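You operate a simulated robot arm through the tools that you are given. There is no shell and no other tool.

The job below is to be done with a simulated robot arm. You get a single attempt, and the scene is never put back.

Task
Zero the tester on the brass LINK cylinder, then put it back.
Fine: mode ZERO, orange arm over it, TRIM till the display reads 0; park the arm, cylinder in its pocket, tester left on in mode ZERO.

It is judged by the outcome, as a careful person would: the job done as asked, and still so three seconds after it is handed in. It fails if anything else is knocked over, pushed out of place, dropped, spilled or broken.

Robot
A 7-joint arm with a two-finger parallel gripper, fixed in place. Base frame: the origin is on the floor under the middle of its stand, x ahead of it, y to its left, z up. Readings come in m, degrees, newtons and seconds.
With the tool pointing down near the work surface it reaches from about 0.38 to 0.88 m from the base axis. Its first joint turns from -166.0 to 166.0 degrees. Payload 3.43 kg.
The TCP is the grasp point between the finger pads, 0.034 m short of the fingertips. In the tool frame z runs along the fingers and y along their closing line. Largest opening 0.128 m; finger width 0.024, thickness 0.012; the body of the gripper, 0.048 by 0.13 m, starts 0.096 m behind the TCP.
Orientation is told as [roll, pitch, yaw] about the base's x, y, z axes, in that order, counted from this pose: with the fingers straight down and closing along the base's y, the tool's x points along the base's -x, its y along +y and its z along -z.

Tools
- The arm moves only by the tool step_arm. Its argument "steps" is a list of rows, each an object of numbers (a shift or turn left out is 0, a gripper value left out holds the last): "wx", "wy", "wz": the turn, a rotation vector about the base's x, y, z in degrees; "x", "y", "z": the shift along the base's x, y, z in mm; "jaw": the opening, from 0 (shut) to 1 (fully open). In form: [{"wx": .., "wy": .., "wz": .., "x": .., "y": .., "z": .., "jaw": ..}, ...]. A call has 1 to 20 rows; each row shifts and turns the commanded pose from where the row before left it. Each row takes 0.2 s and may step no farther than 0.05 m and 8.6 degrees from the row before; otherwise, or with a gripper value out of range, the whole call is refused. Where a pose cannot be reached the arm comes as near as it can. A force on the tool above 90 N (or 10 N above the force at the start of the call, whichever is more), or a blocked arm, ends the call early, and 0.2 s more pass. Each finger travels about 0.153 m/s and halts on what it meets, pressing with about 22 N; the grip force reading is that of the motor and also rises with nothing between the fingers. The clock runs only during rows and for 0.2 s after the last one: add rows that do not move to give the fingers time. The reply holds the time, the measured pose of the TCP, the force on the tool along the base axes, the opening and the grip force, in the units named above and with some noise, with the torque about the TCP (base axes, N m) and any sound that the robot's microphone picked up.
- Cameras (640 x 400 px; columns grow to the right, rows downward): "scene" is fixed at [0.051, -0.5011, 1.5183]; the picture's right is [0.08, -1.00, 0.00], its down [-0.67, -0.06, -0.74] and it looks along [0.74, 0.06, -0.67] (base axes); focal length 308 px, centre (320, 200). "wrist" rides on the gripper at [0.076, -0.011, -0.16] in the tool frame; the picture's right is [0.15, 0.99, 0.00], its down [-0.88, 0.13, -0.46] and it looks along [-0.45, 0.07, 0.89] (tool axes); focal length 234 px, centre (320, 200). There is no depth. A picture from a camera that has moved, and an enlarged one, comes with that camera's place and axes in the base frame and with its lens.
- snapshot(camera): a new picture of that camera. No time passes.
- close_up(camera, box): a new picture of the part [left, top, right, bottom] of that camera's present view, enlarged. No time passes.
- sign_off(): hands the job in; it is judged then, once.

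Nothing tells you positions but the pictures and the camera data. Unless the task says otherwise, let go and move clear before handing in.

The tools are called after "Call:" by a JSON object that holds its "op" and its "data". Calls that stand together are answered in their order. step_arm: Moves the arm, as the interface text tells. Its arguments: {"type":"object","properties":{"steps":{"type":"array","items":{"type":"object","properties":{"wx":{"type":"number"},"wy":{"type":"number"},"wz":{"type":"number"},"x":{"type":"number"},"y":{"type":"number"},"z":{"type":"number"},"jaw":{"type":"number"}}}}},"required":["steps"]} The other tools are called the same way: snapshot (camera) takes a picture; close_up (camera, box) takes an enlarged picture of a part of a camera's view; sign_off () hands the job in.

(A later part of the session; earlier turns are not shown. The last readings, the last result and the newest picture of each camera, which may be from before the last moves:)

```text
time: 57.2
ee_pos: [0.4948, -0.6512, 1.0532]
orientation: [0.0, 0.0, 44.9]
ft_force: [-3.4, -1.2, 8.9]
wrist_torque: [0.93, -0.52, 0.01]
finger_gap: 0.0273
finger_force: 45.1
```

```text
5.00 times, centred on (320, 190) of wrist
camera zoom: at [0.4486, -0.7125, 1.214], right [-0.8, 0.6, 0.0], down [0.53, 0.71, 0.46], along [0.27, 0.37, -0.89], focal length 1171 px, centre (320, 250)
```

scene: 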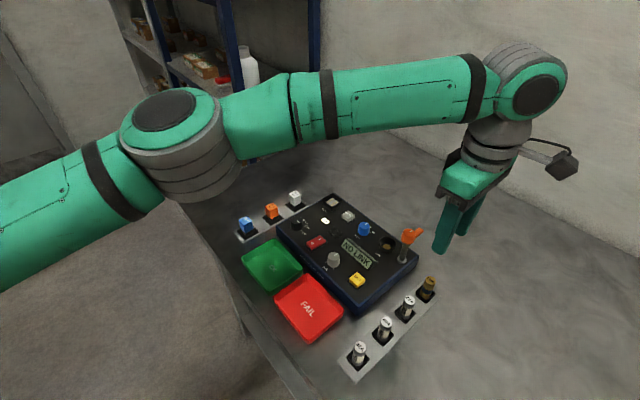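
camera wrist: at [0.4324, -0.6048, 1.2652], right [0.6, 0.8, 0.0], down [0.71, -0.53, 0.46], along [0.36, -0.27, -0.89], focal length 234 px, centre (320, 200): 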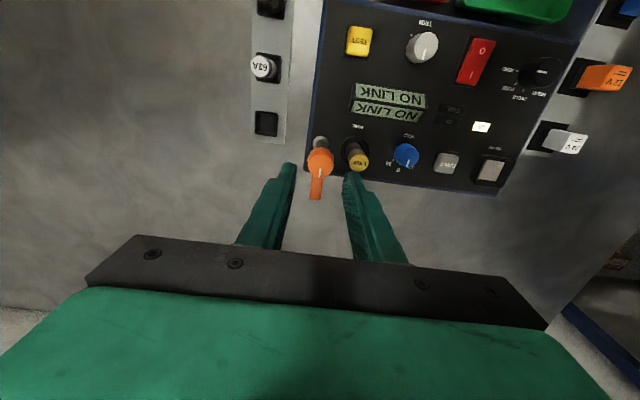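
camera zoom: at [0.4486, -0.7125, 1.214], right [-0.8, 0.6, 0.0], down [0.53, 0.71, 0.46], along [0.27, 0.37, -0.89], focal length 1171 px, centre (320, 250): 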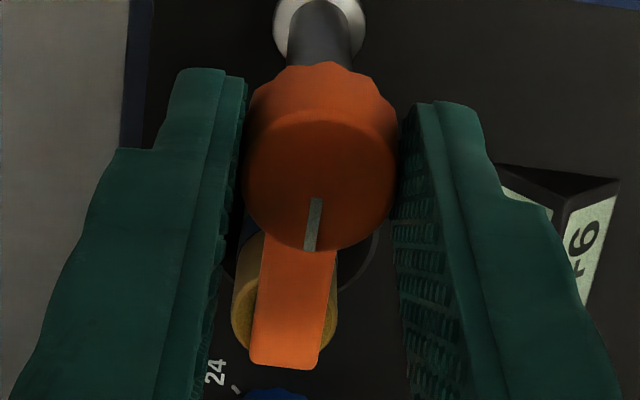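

The display reads ZERO +6, so LINK is in contact under the arm. I'll release the hub, rise, and move to the TRIM knob at about [0.472, -0.493] with yaw 0.

Call:
{"op": "step_arm", "data": {"steps": [{"jaw": 0.36}, {}, {}, {"z": 20}, {"z": 30}, {"z": 20}, {"x": -3.75, "y": 26.25, "wz": -7.5}, {"x": -3.75, "y": 26.25, "wz": -7.5}, {"x": -3.75, "y": 26.25, "wz": -7.5}, {"x": -3.75, "y": 26.25, "wz": -7.5}, {"x": -3.75, "y": 26.25, "wz": -7.5}, {"x": -3.75, "y": 26.25, "wz": -7.5}, {}]}}

Call:
{"op": "close_up", "data": {"camera": "wrist", "box": [220, 80, 420, 240]}}

Call:
{"op": "close_up", "data": {"camera": "scene", "box": [300, 200, 440, 300]}}

```text
time: 60.0
ee_pos: [0.4719, -0.4913, 1.1234]
orientation: [0.0, 0.0, -0.1]
ft_force: [-0.3, 0.3, 0.5]
wrist_torque: [0.0, 0.0, 0.02]
finger_gap: 0.046
finger_force: 0.0
```

```text
2.50 times, centred on (320, 160) of wrist
camera zoom: at [0.396, -0.5028, 1.2841], right [-0.15, 0.99, 0.0], down [0.88, 0.13, 0.46], along [0.45, 0.07, -0.89], focal length 585 px, centre (320, 300)
```

zoom: 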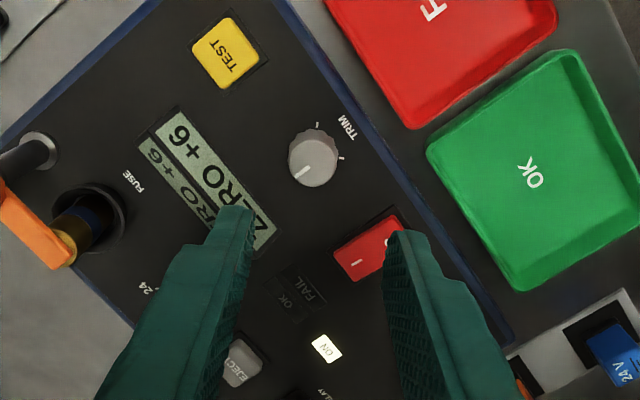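

```text
4.00 times, centred on (370, 250) of scene
camera zoom: at [0.051, -0.5011, 1.5183], right [0.08, -1.0, 0.0], down [-0.67, -0.06, -0.74], along [0.74, 0.06, -0.67], focal length 1230 px, centre (120, 0)
```

zoom: 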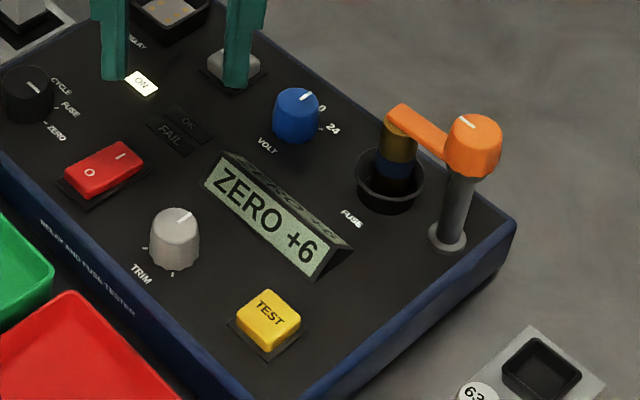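

The arm stays over LINK with ZERO +6 showing. TRIM is about 3.4 mm off in y; I'll correct, lower partway and recheck.

Call:
{"op": "step_arm", "data": {"steps": [{"x": -1, "y": -3.4}, {"z": -35}, {"z": -35}, {"z": -32}, {}]}}

Call:
{"op": "close_up", "data": {"camera": "wrist", "box": [250, 100, 390, 220]}}

Call:
{"op": "close_up", "data": {"camera": "scene", "box": [300, 200, 440, 300]}}

```text
time: 61.2
ee_pos: [0.4713, -0.4974, 1.0213]
orientation: [0.0, 0.0, 0.0]
ft_force: [0.6, -0.1, -0.8]
wrist_torque: [-0.06, 0.01, -0.02]
finger_gap: 0.046
finger_force: 0.0
```

```text
3.33 times, centred on (320, 160) of wrist
camera zoom: at [0.3963, -0.508, 1.1809], right [-0.15, 0.99, 0.0], down [0.88, 0.13, 0.46], along [0.45, 0.07, -0.89], focal length 781 px, centre (320, 333)
```

zoom: 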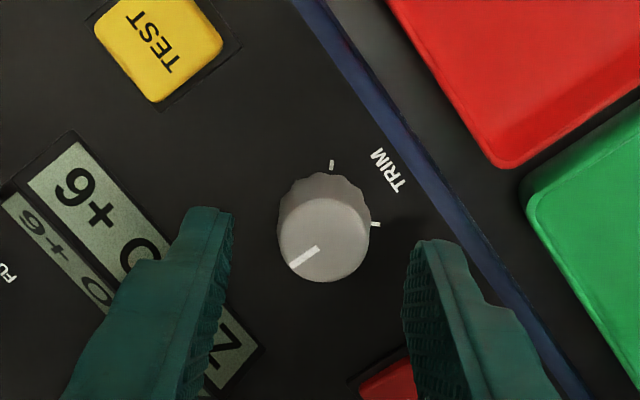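

```text
4.00 times, centred on (370, 250) of scene
camera zoom: at [0.051, -0.5011, 1.5183], right [0.08, -1.0, 0.0], down [-0.67, -0.06, -0.74], along [0.74, 0.06, -0.67], focal length 1230 px, centre (120, 0)
```

zoom: 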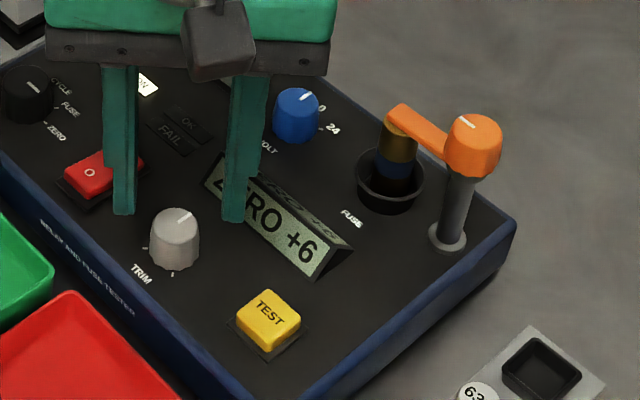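

TRIM is centred to about 1.3 mm and the finger clears the display by about 11 mm. I'll correct, lower, and grip it.

Call:
{"op": "step_arm", "data": {"steps": [{"x": -0.8, "y": 1.2}, {"z": -15}, {"z": -14}, {}, {"jaw": 0}, {}, {}]}}

Call:
{"op": "close_up", "data": {"camera": "scene", "box": [300, 200, 440, 300]}}

Call:
{"op": "close_up", "data": {"camera": "wrist", "box": [250, 100, 390, 220]}}

```text
time: 62.8
ee_pos: [0.47, -0.4965, 0.9927]
orientation: [0.1, 0.0, 0.0]
ft_force: [-10.9, 8.0, 3.9]
wrist_torque: [-0.19, 0.24, 0.05]
finger_gap: 0.0257
finger_force: 45.3
```

```text
4.00 times, centred on (370, 250) of scene
camera zoom: at [0.051, -0.5011, 1.5183], right [0.08, -1.0, 0.0], down [-0.67, -0.06, -0.74], along [0.74, 0.06, -0.67], focal length 1230 px, centre (120, 0)
```

zoom: 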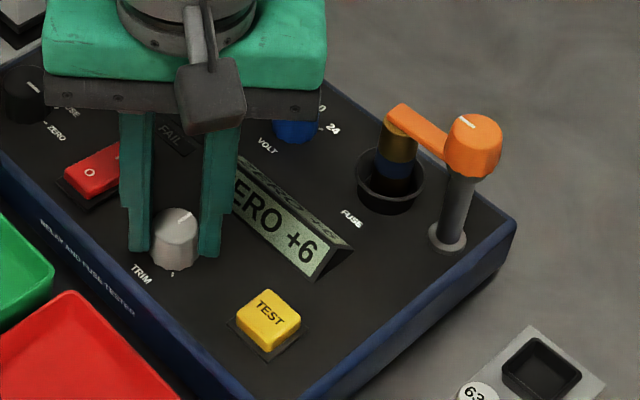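

```text
3.33 times, centred on (320, 160) of wrist
camera zoom: at [0.3939, -0.5066, 1.1528], right [-0.15, 0.99, 0.0], down [0.88, 0.13, 0.45], along [0.45, 0.07, -0.89], focal length 781 px, centre (320, 333)
```

zoom: 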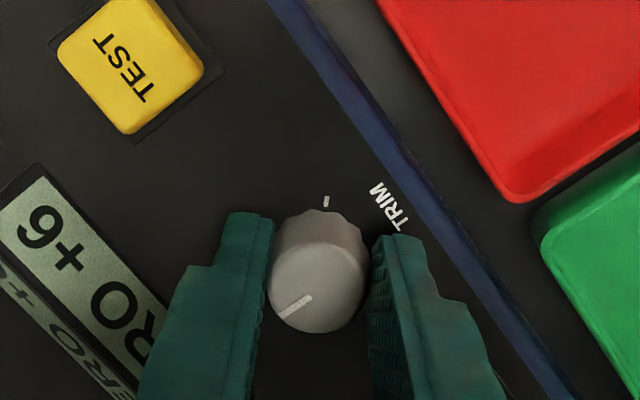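

TRIM is gripped and the +6 is still readable. I'll ease the side load and try a small counter-clockwise turn to learn the direction and sensitivity.

Call:
{"op": "step_arm", "data": {"steps": [{"x": -1.0, "y": 0.8}, {"wz": 5}, {}]}}

Call:
{"op": "close_up", "data": {"camera": "scene", "box": [330, 215, 410, 285]}}

```text
time: 63.6
ee_pos: [0.4698, -0.495, 0.9926]
orientation: [0.0, -0.1, 5.0]
ft_force: [15.2, -5.9, -5.7]
wrist_torque: [-0.46, 0.65, -0.02]
finger_gap: 0.0259
finger_force: 44.9
```

```text
5.71 times, centred on (370, 250) of scene
camera zoom: at [0.051, -0.5011, 1.5183], right [0.08, -1.0, 0.0], down [-0.67, -0.06, -0.74], along [0.74, 0.06, -0.67], focal length 1758 px, centre (34, -86)
```

zoom: 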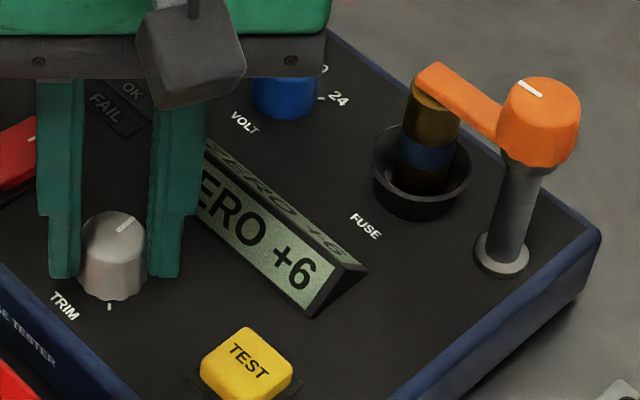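

Call:
{"op": "step_arm", "data": {"steps": [{"x": 0.8, "y": -0.3, "wz": 5}, {"wz": 5}, {}]}}

Call:
{"op": "close_up", "data": {"camera": "scene", "box": [330, 215, 410, 285]}}

```text
time: 64.4
ee_pos: [0.4713, -0.496, 0.9929]
orientation: [0.0, 0.1, 15.1]
ft_force: [10.3, -16.5, -9.7]
wrist_torque: [-0.33, -1.45, -0.06]
finger_gap: 0.0258
finger_force: 45.5
```

```text
5.71 times, centred on (370, 250) of scene
camera zoom: at [0.051, -0.5011, 1.5183], right [0.08, -1.0, 0.0], down [-0.67, -0.06, -0.74], along [0.74, 0.06, -0.67], focal length 1758 px, centre (34, -86)
```

zoom: 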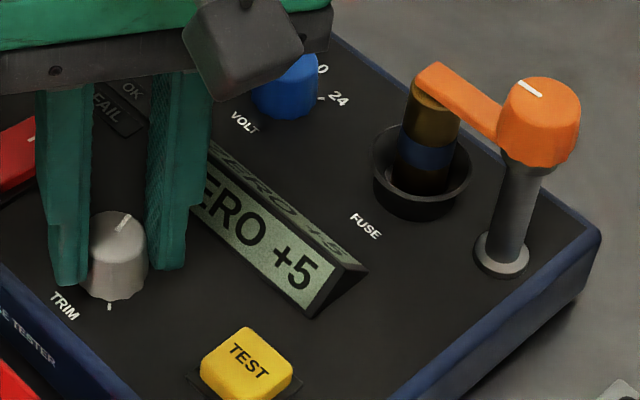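

Counter-clockwise lowers it: +5 now. I'll relieve the side load and continue.

Call:
{"op": "step_arm", "data": {"steps": [{"x": 0.7, "y": -1.2, "z": -0.5, "wz": 5}, {"wz": 5}, {"wz": 5}, {}]}}

Call:
{"op": "close_up", "data": {"camera": "scene", "box": [330, 215, 410, 285]}}

```text
time: 65.4
ee_pos: [0.4701, -0.4985, 0.993]
orientation: [-0.1, 0.1, 30.1]
ft_force: [12.5, -12.2, 12.1]
wrist_torque: [-1.1, 0.65, -0.1]
finger_gap: 0.0261
finger_force: 44.9
```

```text
5.71 times, centred on (370, 250) of scene
camera zoom: at [0.051, -0.5011, 1.5183], right [0.08, -1.0, 0.0], down [-0.67, -0.06, -0.74], along [0.74, 0.06, -0.67], focal length 1758 px, centre (34, -86)
```

zoom: 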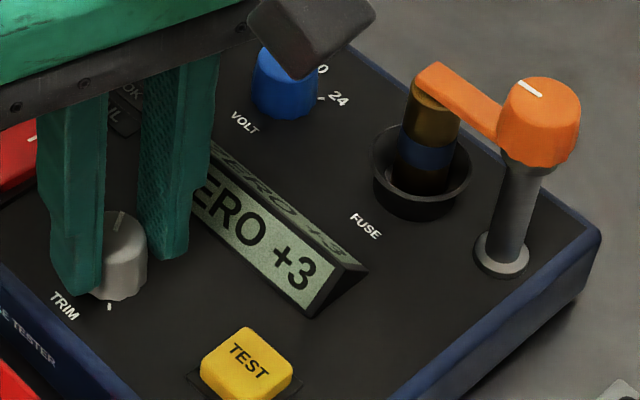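

+3 now, about 10° per count. I'll continue another 15°.

Call:
{"op": "step_arm", "data": {"steps": [{"x": 0.8, "y": -0.9, "z": 0.5, "wz": 5}, {"wz": 5}, {"wz": 5}, {}]}}

Call:
{"op": "close_up", "data": {"camera": "scene", "box": [330, 215, 410, 285]}}

```text
time: 66.4
ee_pos: [0.4716, -0.4992, 0.9925]
orientation: [-0.3, 0.1, 45.1]
ft_force: [15.9, -25.2, 19.9]
wrist_torque: [-0.25, -1.36, -0.09]
finger_gap: 0.0262
finger_force: 45.1
```

```text
5.71 times, centred on (370, 250) of scene
camera zoom: at [0.051, -0.5011, 1.5183], right [0.08, -1.0, 0.0], down [-0.67, -0.06, -0.74], along [0.74, 0.06, -0.67], focal length 1758 px, centre (34, -86)
```

zoom: 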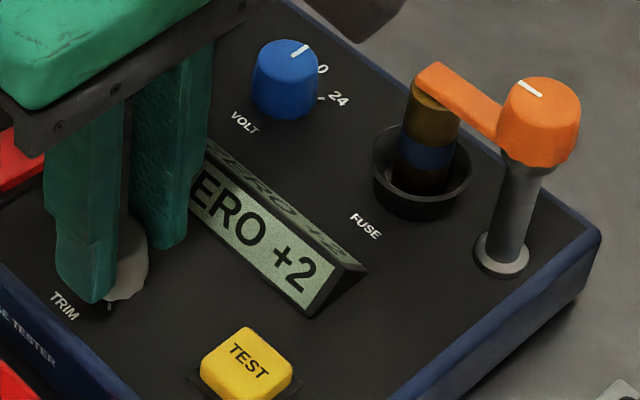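

+2 now, but side load is building up. I'll relax it, release, go back to yaw 0 above the knob and re-centre for the final fine turn.

Call:
{"op": "step_arm", "data": {"steps": [{"x": 1.3, "y": -2.0, "z": 1}, {}, {"jaw": 0.36}, {}, {}, {"z": 15}, {"z": 25}, {"wz": -7.5}, {"wz": -7.5}, {"wz": -7.5}, {"wz": -7.5}, {"wz": -7.5}, {"wz": -7.5}, {}]}}

Call:
{"op": "close_up", "data": {"camera": "wrist", "box": [250, 100, 390, 220]}}

Call:
{"op": "close_up", "data": {"camera": "scene", "box": [330, 215, 410, 285]}}

```text
time: 69.4
ee_pos: [0.4727, -0.4992, 1.0343]
orientation: [0.0, -0.1, -0.2]
ft_force: [0.1, 0.8, 0.0]
wrist_torque: [-0.08, 0.0, 0.01]
finger_gap: 0.0461
finger_force: 0.0
```

```text
3.33 times, centred on (320, 160) of wrist
camera zoom: at [0.3963, -0.5101, 1.1948], right [-0.15, 0.99, 0.0], down [0.88, 0.13, 0.46], along [0.45, 0.07, -0.89], focal length 781 px, centre (320, 333)
```

zoom: 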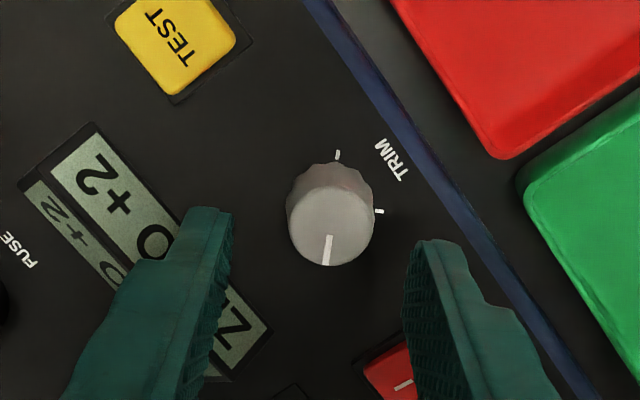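

```text
5.71 times, centred on (370, 250) of scene
camera zoom: at [0.051, -0.5011, 1.5183], right [0.08, -1.0, 0.0], down [-0.67, -0.06, -0.74], along [0.74, 0.06, -0.67], focal length 1758 px, centre (34, -86)
```

zoom: 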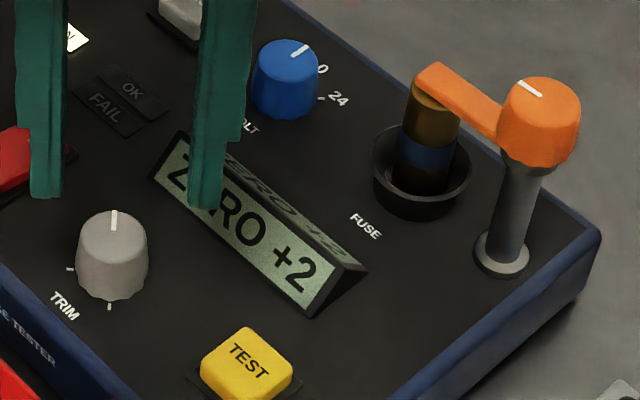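

Still +2 after release. The knob is 3.6 mm off in y from the TCP; I'll re-centre, lower and grip again.

Call:
{"op": "step_arm", "data": {"steps": [{"x": -0.5, "y": 3.5}, {"z": -15}, {"z": -15}, {"z": -11}, {"jaw": 0}, {}, {}]}}

Call:
{"op": "close_up", "data": {"camera": "scene", "box": [330, 215, 410, 285]}}

```text
time: 71.0
ee_pos: [0.4721, -0.4953, 0.9917]
orientation: [0.2, 0.1, 0.0]
ft_force: [3.1, 14.1, -2.8]
wrist_torque: [0.57, -1.36, 0.06]
finger_gap: 0.0255
finger_force: 45.1
```

```text
5.71 times, centred on (370, 250) of scene
camera zoom: at [0.051, -0.5011, 1.5183], right [0.08, -1.0, 0.0], down [-0.67, -0.06, -0.74], along [0.74, 0.06, -0.67], focal length 1758 px, centre (34, -86)
```

zoom: 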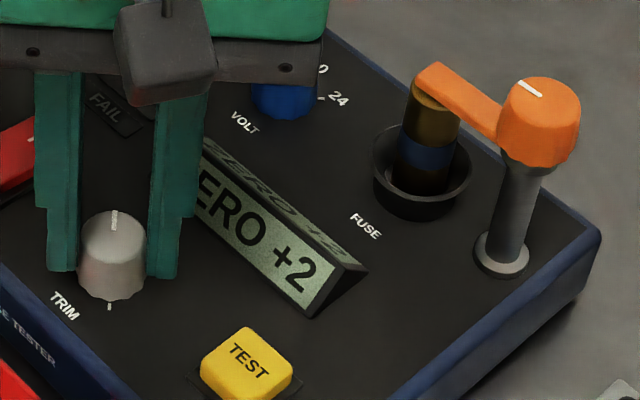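

Call:
{"op": "step_arm", "data": {"steps": [{"y": 1.2, "wz": 5}, {"wz": 5}, {"wz": 5}, {}]}}

Call:
{"op": "close_up", "data": {"camera": "scene", "box": [330, 215, 410, 285]}}

```text
time: 72.0
ee_pos: [0.47, -0.4963, 0.9937]
orientation: [-0.1, 0.2, 15.1]
ft_force: [1.3, -0.9, -5.4]
wrist_torque: [-0.46, 1.17, -0.02]
finger_gap: 0.0257
finger_force: 45.1
```

```text
5.71 times, centred on (370, 250) of scene
camera zoom: at [0.051, -0.5011, 1.5183], right [0.08, -1.0, 0.0], down [-0.67, -0.06, -0.74], along [0.74, 0.06, -0.67], focal length 1758 px, centre (34, -86)
```

zoom: 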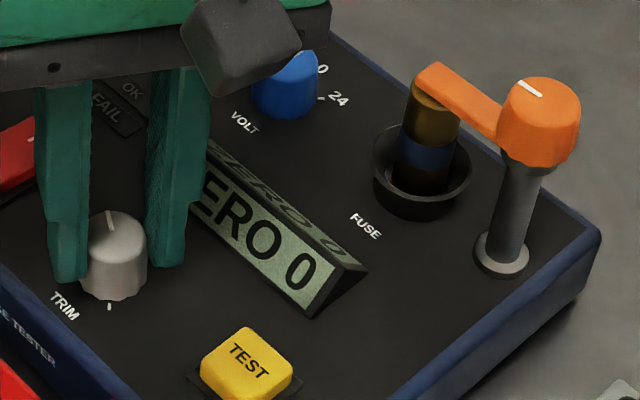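

ZERO 0. I'll add a tiny 1.5° nudge to centre it within the 0 band, then release and recheck.

Call:
{"op": "step_arm", "data": {"steps": [{"wz": 1.5}, {}]}}

Call:
{"op": "close_up", "data": {"camera": "scene", "box": [330, 215, 410, 285]}}

```text
time: 72.6
ee_pos: [0.4712, -0.4961, 0.9915]
orientation: [-0.2, 0.1, 16.3]
ft_force: [-9.4, -13.1, -5.1]
wrist_torque: [-0.32, -0.78, 0.01]
finger_gap: 0.026
finger_force: 44.9
```

```text
5.71 times, centred on (370, 250) of scene
camera zoom: at [0.051, -0.5011, 1.5183], right [0.08, -1.0, 0.0], down [-0.67, -0.06, -0.74], along [0.74, 0.06, -0.67], focal length 1758 px, centre (34, -86)
```

zoom: 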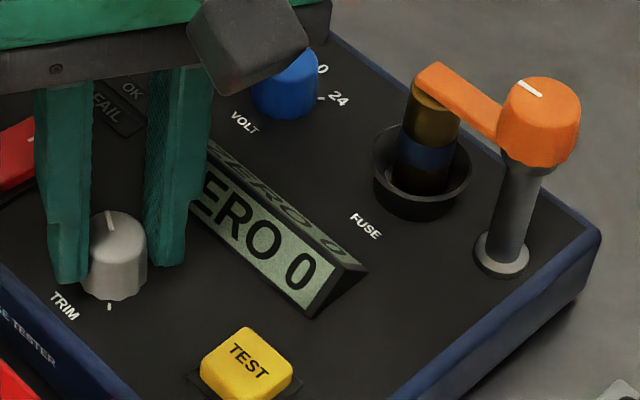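

Still 0. I'll release the knob, rise straight up, and read the display again.

Call:
{"op": "step_arm", "data": {"steps": [{"jaw": 0.36}, {}, {}, {"z": 15}, {"z": 30}, {"z": 40}, {"z": 40}, {}]}}

Call:
{"op": "close_up", "data": {"camera": "scene", "box": [330, 215, 410, 285]}}

Call:
{"op": "snapshot", "data": {"camera": "wrist"}}

```text
time: 74.4
ee_pos: [0.4729, -0.4978, 1.1176]
orientation: [0.0, 0.0, 16.4]
ft_force: [-0.2, 0.2, 0.0]
wrist_torque: [0.03, 0.01, -0.01]
finger_gap: 0.0461
finger_force: 0.0
```

```text
5.71 times, centred on (370, 250) of scene
camera zoom: at [0.051, -0.5011, 1.5183], right [0.08, -1.0, 0.0], down [-0.67, -0.06, -0.74], along [0.74, 0.06, -0.67], focal length 1758 px, centre (34, -86)
```

zoom: 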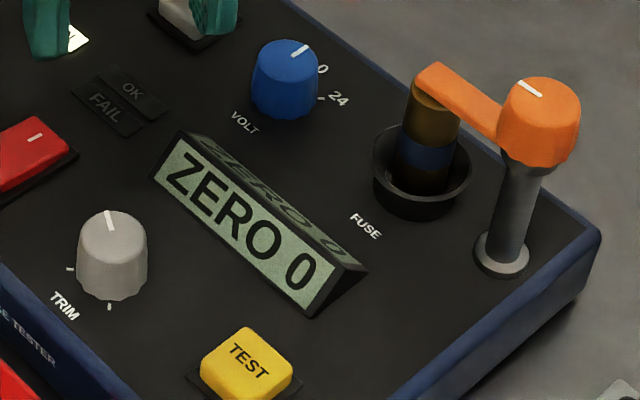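

```text
taken
camera wrist: at [0.4028, -0.5294, 1.2781], right [-0.42, 0.91, 0.0], down [0.81, 0.37, 0.46], along [0.41, 0.19, -0.89], focal length 234 px, centre (320, 200)
```

wrist: 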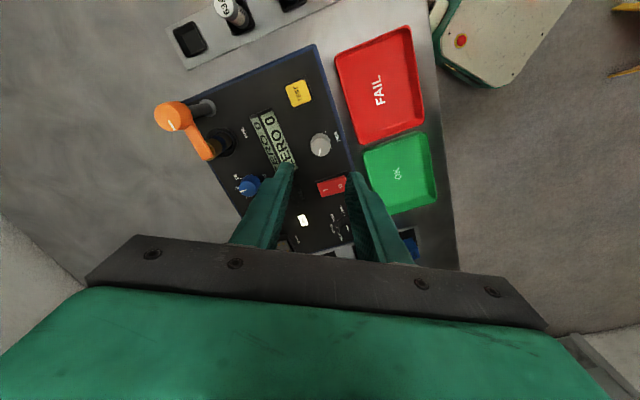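

ZERO 0 holds after release. Next I'll go back to the orange hub at yaw +45° to swing the arm back to its parked position.

Call:
{"op": "step_arm", "data": {"steps": [{"x": 5.4, "y": -38.2, "wz": 7.15, "jaw": 0.33}, {"x": 5.4, "y": -38.2, "wz": 7.15}, {"x": 5.4, "y": -38.2, "wz": 7.15}, {"x": 5.4, "y": -38.2, "wz": 7.15}, {}]}}

Call:
{"op": "close_up", "data": {"camera": "wrist", "box": [250, 100, 390, 220]}}

```text
time: 75.6
ee_pos: [0.4959, -0.6439, 1.1184]
orientation: [0.0, 0.1, 45.3]
ft_force: [0.9, 1.9, 1.2]
wrist_torque: [-0.04, 0.08, 0.05]
finger_gap: 0.0423
finger_force: 0.0
```

```text
3.33 times, centred on (320, 160) of wrist
camera zoom: at [0.4487, -0.7067, 1.2788], right [-0.81, 0.59, 0.0], down [0.53, 0.72, 0.46], along [0.27, 0.37, -0.89], focal length 781 px, centre (320, 333)
```

zoom: 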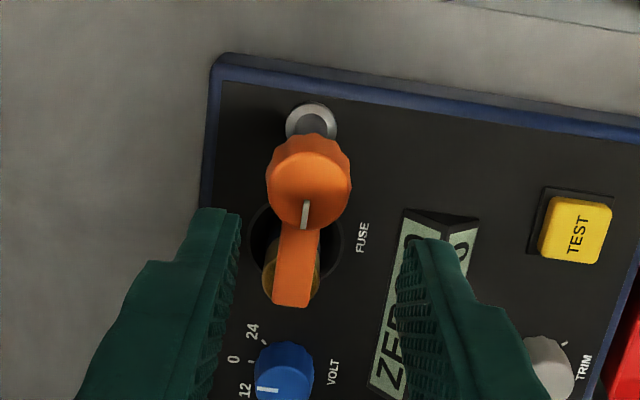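

Call:
{"op": "step_arm", "data": {"steps": [{}, {}]}}

Call:
{"op": "close_up", "data": {"camera": "wrist", "box": [250, 100, 390, 220]}}

```text
time: 76.2
ee_pos: [0.4941, -0.6445, 1.1177]
orientation: [0.1, 0.0, 45.1]
ft_force: [0.1, 0.0, -0.5]
wrist_torque: [-0.05, 0.01, 0.01]
finger_gap: 0.0422
finger_force: 0.0
```

```text
3.33 times, centred on (320, 160) of wrist
camera zoom: at [0.4471, -0.7071, 1.279], right [-0.8, 0.59, 0.0], down [0.53, 0.72, 0.46], along [0.27, 0.37, -0.89], focal length 781 px, centre (320, 333)
```

zoom: 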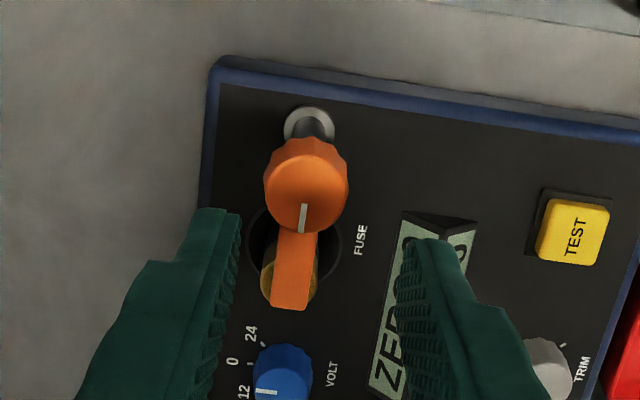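

The hub is offset by about (+1, -5) mm. I'll correct, lower to the same height as before, and check.

Call:
{"op": "step_arm", "data": {"steps": [{"x": 1.2, "y": -5.1}, {"z": -25}, {"z": -22}, {}]}}

Call:
{"op": "close_up", "data": {"camera": "wrist", "box": [250, 100, 390, 220]}}

Call:
{"op": "close_up", "data": {"camera": "scene", "box": [340, 200, 440, 280]}}

```text
time: 77.2
ee_pos: [0.4976, -0.652, 1.0718]
orientation: [0.0, 0.0, 45.1]
ft_force: [-0.2, 0.0, -0.5]
wrist_torque: [0.0, 0.0, -0.03]
finger_gap: 0.0422
finger_force: 0.1
```

```text
3.33 times, centred on (320, 160) of wrist
camera zoom: at [0.4515, -0.7139, 1.2317], right [-0.8, 0.59, 0.0], down [0.53, 0.72, 0.46], along [0.27, 0.37, -0.89], focal length 781 px, centre (320, 333)
```

zoom: 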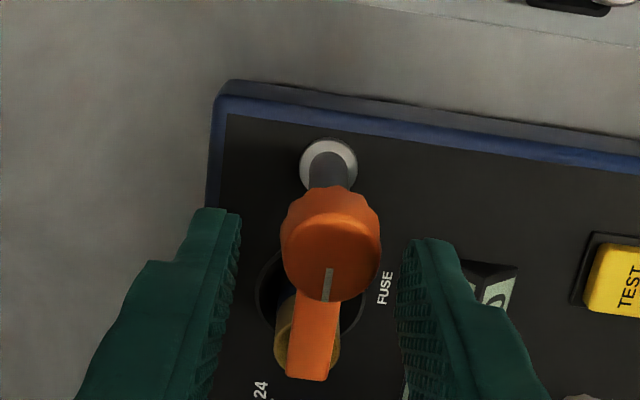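

```text
5.00 times, centred on (390, 240) of scene
camera zoom: at [0.051, -0.5011, 1.5183], right [0.08, -1.0, 0.0], down [-0.67, -0.06, -0.74], along [0.74, 0.06, -0.67], focal length 1538 px, centre (-30, 0)
```

zoom: 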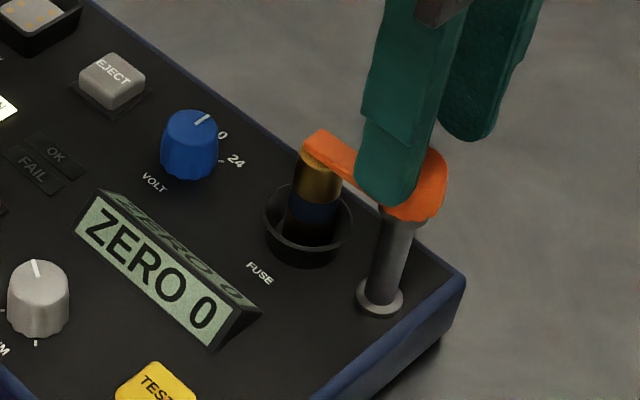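

Call:
{"op": "step_arm", "data": {"steps": [{"x": -2.8, "y": 2.1}, {"z": -6}, {}, {}]}}

Call:
{"op": "close_up", "data": {"camera": "wrist", "box": [250, 100, 390, 220]}}

```text
time: 78.2
ee_pos: [0.4934, -0.6503, 1.0659]
orientation: [0.0, 0.1, 45.1]
ft_force: [0.3, -0.4, -0.8]
wrist_torque: [0.0, -0.03, 0.01]
finger_gap: 0.0418
finger_force: 0.0
```

```text
3.33 times, centred on (320, 160) of wrist
camera zoom: at [0.4481, -0.7116, 1.2258], right [-0.8, 0.59, 0.0], down [0.53, 0.72, 0.46], along [0.27, 0.37, -0.89], focal length 781 px, centre (320, 333)
```

zoom: 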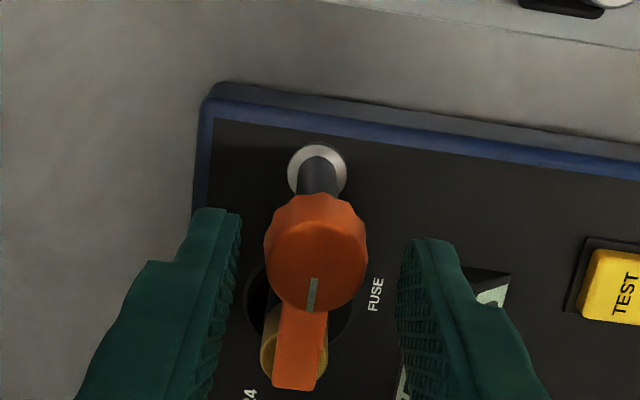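

Centred within 1 mm. Lower the rest and grip.

Call:
{"op": "step_arm", "data": {"steps": [{"z": -7}, {"z": -5.5}, {}, {"jaw": 0}, {}, {}]}}

Call:
{"op": "close_up", "data": {"camera": "wrist", "box": [250, 100, 390, 220]}}

Call:
{"op": "close_up", "data": {"camera": "scene", "box": [340, 200, 440, 280]}}

```text
time: 79.6
ee_pos: [0.4931, -0.6525, 1.0518]
orientation: [-0.1, 0.1, 45.2]
ft_force: [8.1, -4.6, 2.8]
wrist_torque: [-0.61, 0.34, -0.01]
finger_gap: 0.0276
finger_force: 45.0
```

```text
3.33 times, centred on (320, 160) of wrist
camera zoom: at [0.4475, -0.7133, 1.2126], right [-0.8, 0.59, 0.0], down [0.53, 0.72, 0.46], along [0.27, 0.37, -0.89], focal length 781 px, centre (320, 333)
```

zoom: 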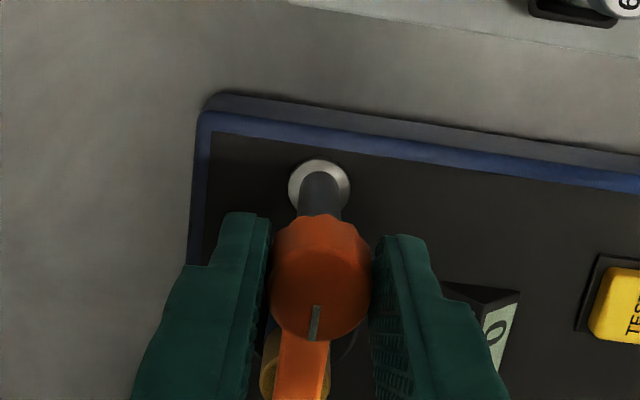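

```text
5.00 times, centred on (390, 240) of scene
camera zoom: at [0.051, -0.5011, 1.5183], right [0.08, -1.0, 0.0], down [-0.67, -0.06, -0.74], along [0.74, 0.06, -0.67], focal length 1538 px, centre (-30, 0)
```

zoom: 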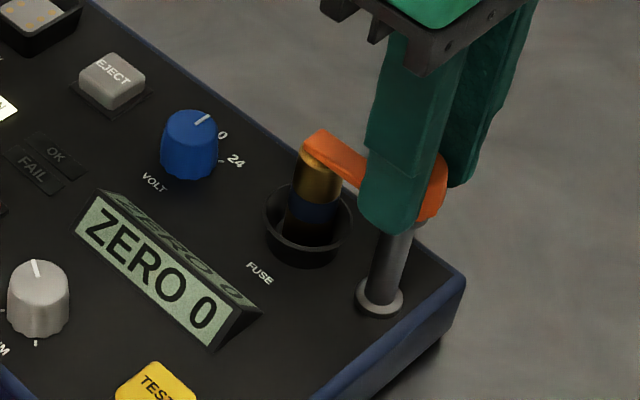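

Gripped, display still ZERO 0. I'll ease the load slightly and rotate clockwise back toward the parked heading, watching LINK as the tab leaves it.

Call:
{"op": "step_arm", "data": {"steps": [{"x": 0.7, "y": -0.4}, {"wz": -5}, {"wz": -5}, {"wz": -5}, {"wz": -5}, {"wz": -5}, {}]}}

Call:
{"op": "close_up", "data": {"camera": "scene", "box": [340, 200, 440, 280]}}

```text
time: 81.2
ee_pos: [0.4929, -0.6507, 1.0527]
orientation: [0.0, -0.1, 20.0]
ft_force: [2.9, 0.7, 4.3]
wrist_torque: [0.5, -1.36, 0.02]
finger_gap: 0.0273
finger_force: 45.1
```

```text
5.00 times, centred on (390, 240) of scene
camera zoom: at [0.051, -0.5011, 1.5183], right [0.08, -1.0, 0.0], down [-0.67, -0.06, -0.74], along [0.74, 0.06, -0.67], focal length 1538 px, centre (-30, 0)
```

zoom: 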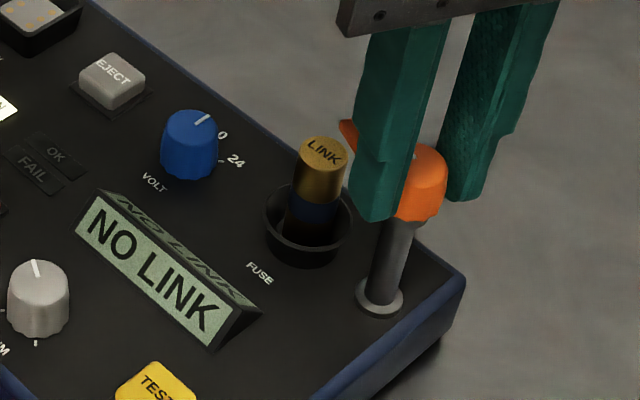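

LINK is undisturbed and the display shows NO LINK as expected. Continuing the swing to the parked heading.

Call:
{"op": "step_arm", "data": {"steps": [{"wz": -6.5}, {"wz": -6.5}, {"wz": -6.5}, {"wz": -6.5}, {"wz": -6.5}, {}]}}

```text
time: 82.6
ee_pos: [0.4926, -0.6504, 1.0526]
orientation: [0.0, 0.1, -12.5]
ft_force: [4.1, 17.2, -1.2]
wrist_torque: [0.69, 0.82, 0.03]
finger_gap: 0.0273
finger_force: 44.7
```

Call:
{"op": "step_arm", "data": {"steps": [{"x": 0.3, "y": 1.3, "wz": -6.5}, {"wz": -6.5}, {"wz": -6.5}, {"wz": -6.5}, {"wz": -6.5}, {}]}}

Call:
{"op": "close_up", "data": {"camera": "scene", "box": [370, 200, 440, 270]}}

Call:
{"op": "close_up", "data": {"camera": "wrist", "box": [250, 110, 390, 230]}}

```text
time: 84.0
ee_pos: [0.4944, -0.6494, 1.0527]
orientation: [-0.1, 0.0, -45.0]
ft_force: [-1.2, 25.2, -2.9]
wrist_torque: [0.67, -0.26, 0.16]
finger_gap: 0.0273
finger_force: 45.1
```

```text
5.71 times, centred on (405, 235) of scene
camera zoom: at [0.051, -0.5011, 1.5183], right [0.08, -1.0, 0.0], down [-0.67, -0.06, -0.74], along [0.74, 0.06, -0.67], focal length 1758 px, centre (-166, 0)
```

zoom: 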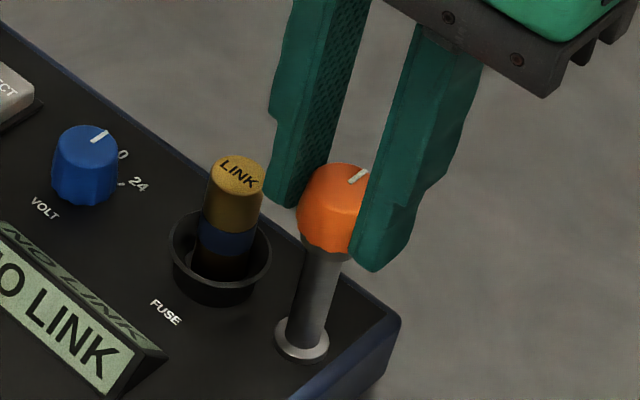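

```text
3.33 times, centred on (320, 170) of wrist
camera zoom: at [0.4317, -0.6033, 1.2128], right [0.6, 0.8, 0.0], down [0.72, -0.53, 0.45], along [0.37, -0.27, -0.89], focal length 781 px, centre (320, 300)
```

zoom: 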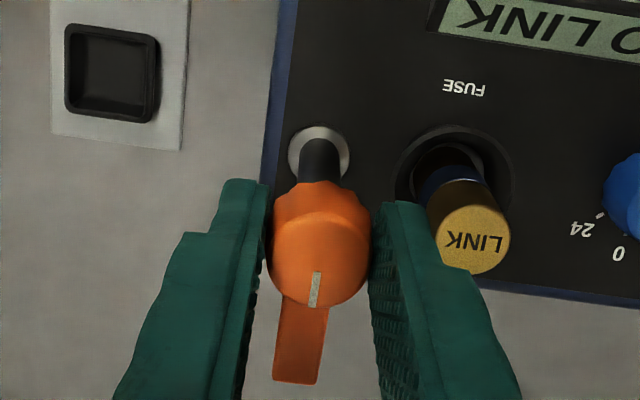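

The arm is back at its parked heading, matching the initial view. I'll relieve the load, release and lift away.

Call:
{"op": "step_arm", "data": {"steps": [{"y": 1.6}, {"y": 0.8}, {}]}}

```text
time: 84.8
ee_pos: [0.4932, -0.6472, 1.0527]
orientation: [-0.1, -0.1, -45.0]
ft_force: [10.1, 3.3, -8.4]
wrist_torque: [-0.42, -0.61, 0.07]
finger_gap: 0.0274
finger_force: 45.3
```

Call:
{"op": "step_arm", "data": {"steps": [{"jaw": 0.32}, {}, {}, {"z": 15}, {"z": 30}, {"z": 25}, {}]}}

Call:
{"op": "close_up", "data": {"camera": "scene", "box": [340, 190, 440, 290]}}

Call:
{"op": "close_up", "data": {"camera": "wrist", "box": [240, 90, 400, 230]}}

```text
time: 86.4
ee_pos: [0.4918, -0.6491, 1.1252]
orientation: [-0.1, 0.0, -44.8]
ft_force: [-0.1, -0.4, 0.4]
wrist_torque: [0.03, -0.03, -0.03]
finger_gap: 0.0412
finger_force: 0.0
```

```text
4.00 times, centred on (390, 240) of scene
camera zoom: at [0.051, -0.5011, 1.5183], right [0.08, -1.0, 0.0], down [-0.67, -0.06, -0.74], along [0.74, 0.06, -0.67], focal length 1230 px, centre (40, 40)
```

zoom: 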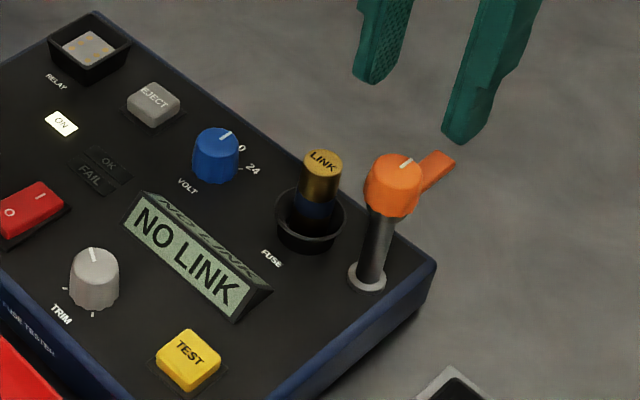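

```text
2.86 times, centred on (320, 160) of wrist
camera zoom: at [0.4294, -0.6027, 1.285], right [0.59, 0.8, 0.0], down [0.72, -0.53, 0.46], along [0.37, -0.27, -0.89], focal length 669 px, centre (320, 314)
```

zoom: 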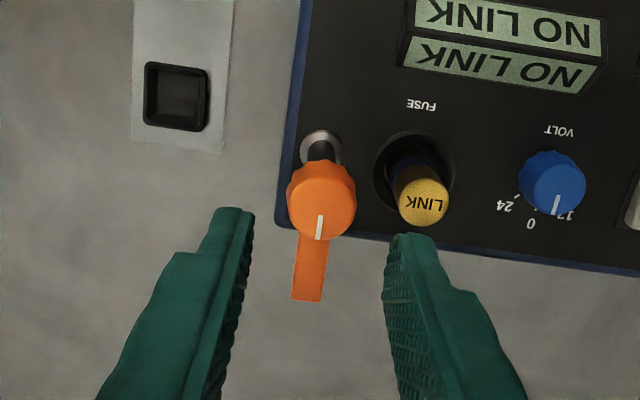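

The arm is parked and LINK still stands upright. Now I'll go back over LINK at yaw +45° to pick it up.

Call:
{"op": "step_arm", "data": {"steps": [{"x": 2.7, "y": 2.4, "wz": 7.5}, {"x": 2.7, "y": 2.4, "wz": 7.5}, {"x": 2.7, "y": 2.4, "wz": 7.5}, {"x": 2.7, "y": 2.4, "wz": 7.5}, {"x": 2.7, "y": 2.4, "wz": 7.5}, {"x": 2.7, "y": 2.4, "wz": 7.5}, {"x": 2.7, "y": 2.4, "wz": 7.5}, {"x": 2.7, "y": 2.4, "wz": 7.5}, {"x": 2.7, "y": 2.4, "wz": 7.5}, {"x": 2.7, "y": 2.4, "wz": 7.5}, {"x": 2.7, "y": 2.4, "wz": 7.5}, {"x": 2.7, "y": 2.4, "wz": 7.5}, {}, {}]}}

Call:
{"op": "close_up", "data": {"camera": "wrist", "box": [250, 100, 390, 220]}}

```text
time: 89.4
ee_pos: [0.5254, -0.6202, 1.1223]
orientation: [0.1, 0.0, 45.1]
ft_force: [-0.4, -1.2, -0.4]
wrist_torque: [0.01, -0.04, -0.02]
finger_gap: 0.0408
finger_force: 0.0
```

```text
3.33 times, centred on (320, 160) of wrist
camera zoom: at [0.4788, -0.6815, 1.2829], right [-0.8, 0.59, 0.0], down [0.53, 0.72, 0.46], along [0.27, 0.37, -0.89], focal length 781 px, centre (320, 333)
```

zoom: 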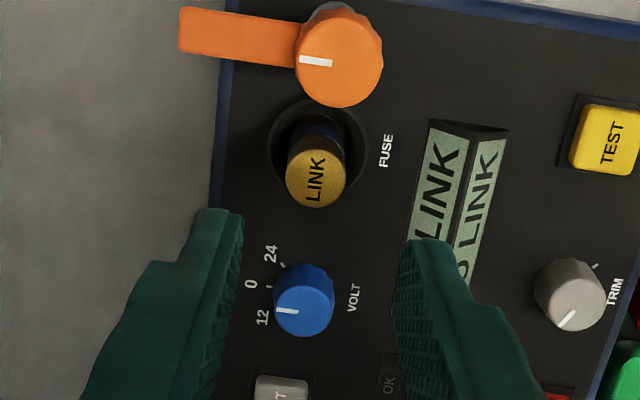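

LINK is within about 1.5 mm. I'll correct and descend around it.

Call:
{"op": "step_arm", "data": {"steps": [{"x": 1.0, "y": -0.8}, {"z": -30}, {"z": -25}, {"z": -15}, {}]}}

Call:
{"op": "close_up", "data": {"camera": "wrist", "box": [250, 100, 390, 220]}}

Call:
{"op": "close_up", "data": {"camera": "scene", "box": [360, 200, 430, 270]}}

```text
time: 90.6
ee_pos: [0.5251, -0.6205, 1.0519]
orientation: [0.0, 0.0, 45.1]
ft_force: [0.8, 0.5, -1.0]
wrist_torque: [0.02, 0.02, -0.02]
finger_gap: 0.0409
finger_force: 0.0
```

```text
3.33 times, centred on (320, 160) of wrist
camera zoom: at [0.4782, -0.6819, 1.2126], right [-0.8, 0.59, 0.0], down [0.53, 0.72, 0.46], along [0.27, 0.37, -0.89], focal length 781 px, centre (320, 333)
```

zoom: 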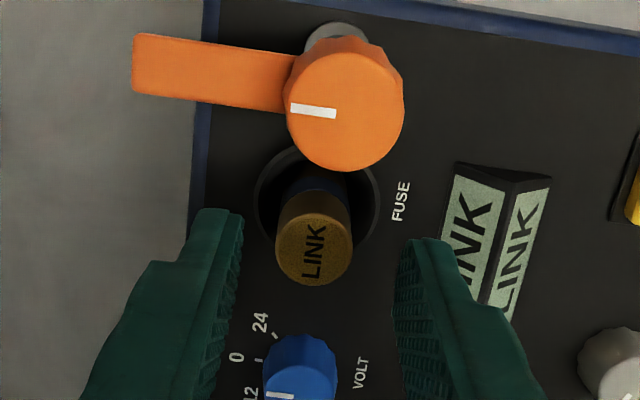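

```text
5.71 times, centred on (395, 235) of scene
camera zoom: at [0.051, -0.5011, 1.5183], right [0.08, -1.0, 0.0], down [-0.67, -0.06, -0.74], along [0.74, 0.06, -0.67], focal length 1758 px, centre (-109, 0)
```

zoom: 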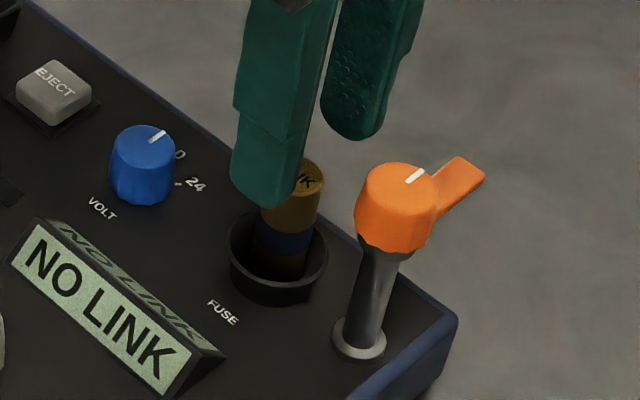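

Call:
{"op": "step_arm", "data": {"steps": [{"y": -1.5, "z": -12}, {"z": -12}, {"z": -11}, {}, {"jaw": 0}, {}, {}]}}

Call:
{"op": "close_up", "data": {"camera": "wrist", "box": [250, 100, 390, 220]}}

Call:
{"op": "close_up", "data": {"camera": "scene", "box": [360, 200, 430, 270]}}

```text
time: 92.2
ee_pos: [0.5262, -0.6223, 1.017]
orientation: [0.0, -0.1, 45.1]
ft_force: [0.2, 0.8, 0.0]
wrist_torque: [0.01, -0.04, -0.02]
finger_gap: 0.0208
finger_force: 22.1
```

```text
3.33 times, centred on (320, 160) of wrist
camera zoom: at [0.4796, -0.6834, 1.1774], right [-0.8, 0.59, 0.0], down [0.53, 0.72, 0.46], along [0.27, 0.37, -0.89], focal length 781 px, centre (320, 333)
```

zoom: 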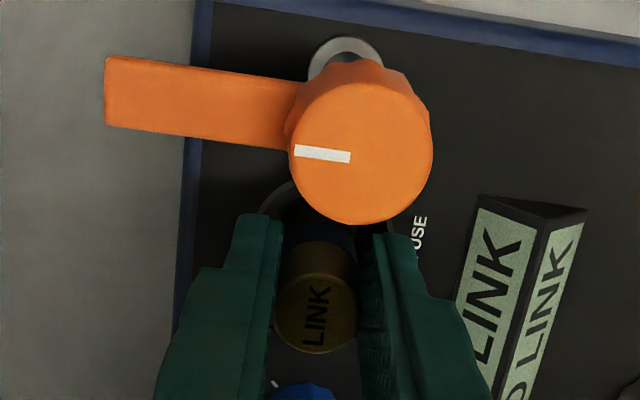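

```text
5.71 times, centred on (395, 235) of scene
camera zoom: at [0.051, -0.5011, 1.5183], right [0.08, -1.0, 0.0], down [-0.67, -0.06, -0.74], along [0.74, 0.06, -0.67], focal length 1758 px, centre (-109, 0)
```

zoom: 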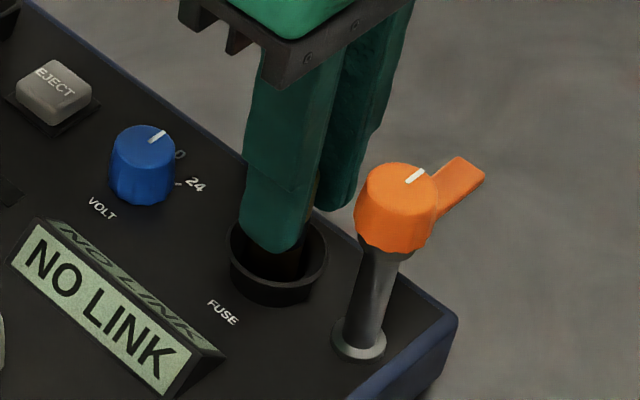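

LINK is gripped again. I'll lift it clear of the orange hub and carry it back above its pocket.

Call:
{"op": "step_arm", "data": {"steps": [{"z": 8}, {"z": 15}, {"z": 30}, {"z": 35}, {"z": 36}, {}, {"x": -24, "y": -19.5}, {"x": -24, "y": -19.5}, {"x": -24, "y": -19.5}, {"x": -23, "y": -19}, {}, {}]}}

Call:
{"op": "snapshot", "data": {"camera": "wrist"}}

Call:
{"op": "close_up", "data": {"camera": "wrist", "box": [250, 90, 390, 220]}}

Call:
{"op": "close_up", "data": {"camera": "scene", "box": [370, 190, 470, 310]}}

```text
time: 94.8
ee_pos: [0.4302, -0.7016, 1.1396]
orientation: [0.0, -0.1, 44.9]
ft_force: [0.5, 0.0, -1.8]
wrist_torque: [0.01, 0.02, -0.01]
finger_gap: 0.021
finger_force: 21.9
```

```text
taken
camera wrist: at [0.3844, -0.7627, 1.3003], right [-0.8, 0.6, 0.0], down [0.53, 0.72, 0.46], along [0.27, 0.37, -0.89], focal length 234 px, centre (320, 200)
```

wrist: 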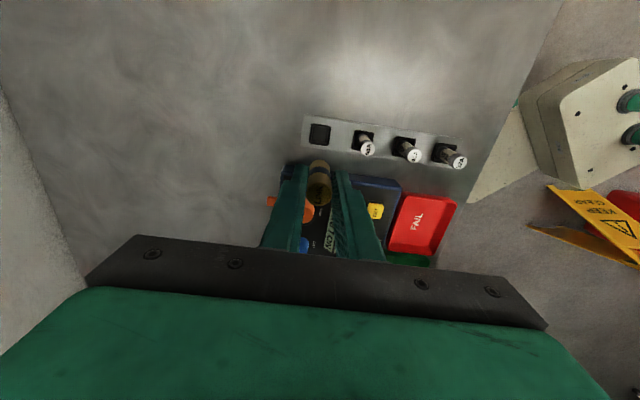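

```text
3.08 times, centred on (320, 155) of wrist
camera zoom: at [0.3844, -0.7627, 1.3003], right [-0.8, 0.6, 0.0], down [0.53, 0.72, 0.46], along [0.27, 0.37, -0.89], focal length 720 px, centre (320, 338)
```

zoom: 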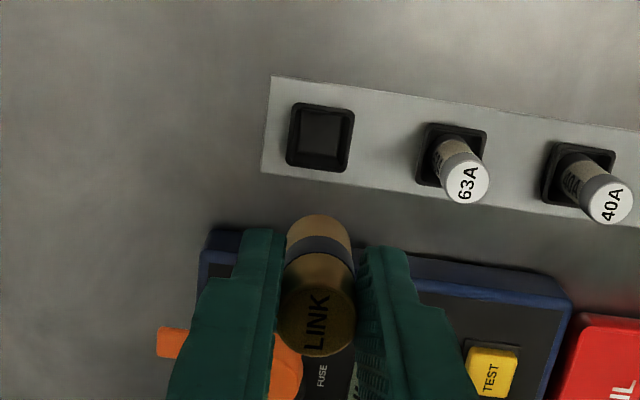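

```text
3.33 times, centred on (420, 250) of scene
camera zoom: at [0.051, -0.5011, 1.5183], right [0.08, -1.0, 0.0], down [-0.67, -0.06, -0.74], along [0.74, 0.06, -0.67], focal length 1025 px, centre (-13, 33)
```

zoom: 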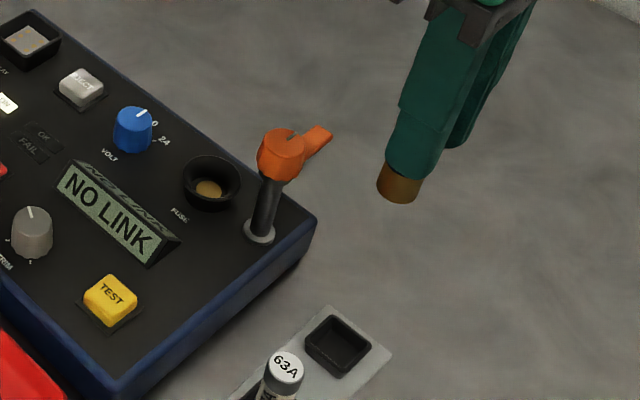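

The pocket is lined up within about 1 mm of LINK's axis. I'll lower until LINK's bottom is just above the pocket rim and check from both cameras.

Call:
{"op": "step_arm", "data": {"steps": [{"x": -0.6, "y": 0.5}, {"z": -35}, {"z": -35}, {"z": -35}, {"z": -30}, {}, {}]}}

Call:
{"op": "close_up", "data": {"camera": "wrist", "box": [280, 110, 360, 190]}}

Call:
{"op": "close_up", "data": {"camera": "scene", "box": [400, 250, 460, 310]}}

```text
time: 96.4
ee_pos: [0.4261, -0.7002, 1.0062]
orientation: [0.0, 0.0, 45.0]
ft_force: [-0.4, 0.1, -2.0]
wrist_torque: [0.01, 0.05, -0.01]
finger_gap: 0.021
finger_force: 21.6
```

```text
5.00 times, centred on (320, 150) of wrist
camera zoom: at [0.3809, -0.7617, 1.1662], right [-0.8, 0.6, 0.0], down [0.53, 0.71, 0.46], along [0.27, 0.36, -0.89], focal length 1171 px, centre (320, 450)
```

zoom: 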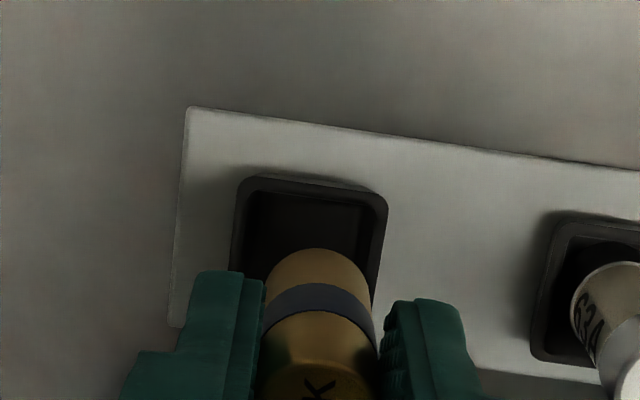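

```text
6.67 times, centred on (430, 280) of scene
camera zoom: at [0.051, -0.5011, 1.5183], right [0.08, -1.0, 0.0], down [-0.67, -0.06, -0.74], along [0.74, 0.06, -0.67], focal length 2051 px, centre (-413, -333)
```

zoom: 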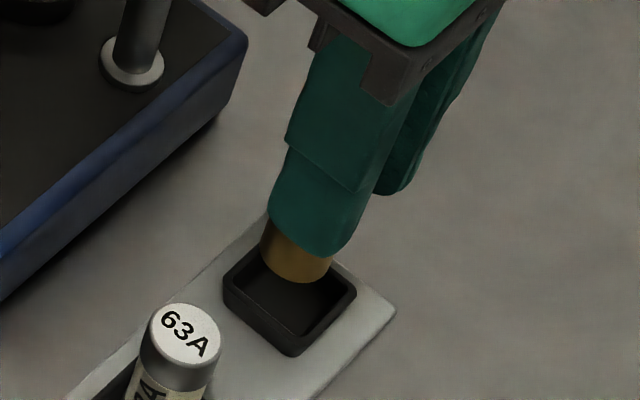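

LINK drifted about 3 mm in -x relative to the pocket. I'll correct and look again.

Call:
{"op": "step_arm", "data": {"steps": [{"x": 2.8, "y": -0.2}, {"z": -5}, {}, {}]}}

Call:
{"op": "close_up", "data": {"camera": "wrist", "box": [280, 110, 360, 190]}}

Call:
{"op": "close_up", "data": {"camera": "scene", "box": [410, 255, 450, 305]}}

```text
time: 97.4
ee_pos: [0.4345, -0.6995, 1.0005]
orientation: [0.0, 0.0, 45.1]
ft_force: [-0.6, -0.5, -2.0]
wrist_torque: [0.06, 0.02, 0.02]
finger_gap: 0.0208
finger_force: 22.1
```

```text
5.00 times, centred on (320, 150) of wrist
camera zoom: at [0.3887, -0.7611, 1.1607], right [-0.8, 0.59, 0.0], down [0.53, 0.72, 0.46], along [0.27, 0.37, -0.89], focal length 1171 px, centre (320, 450)
```

zoom: 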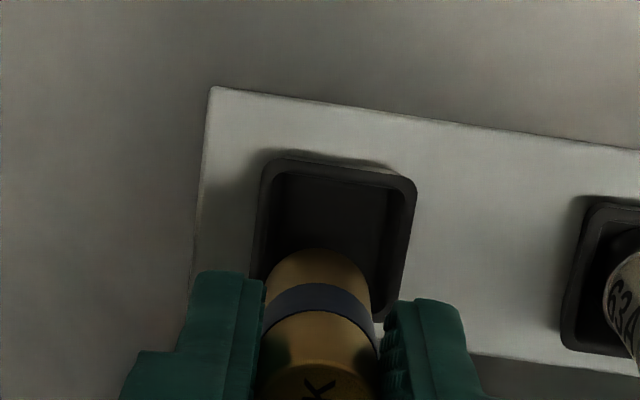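

```text
8.00 times, centred on (430, 280) of scene
camera zoom: at [0.051, -0.5011, 1.5183], right [0.08, -1.0, 0.0], down [-0.67, -0.06, -0.74], along [0.74, 0.06, -0.67], focal length 2461 px, centre (-560, -440)
```

zoom: 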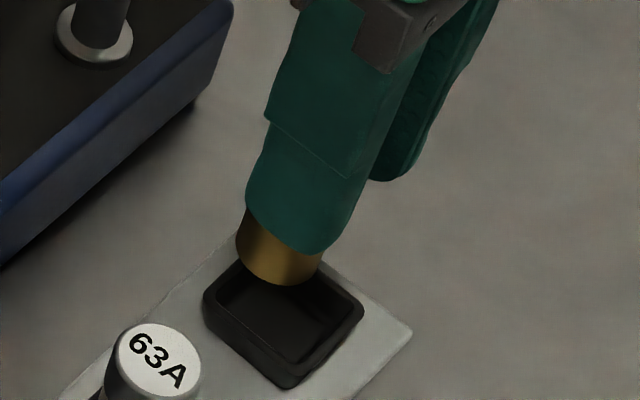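

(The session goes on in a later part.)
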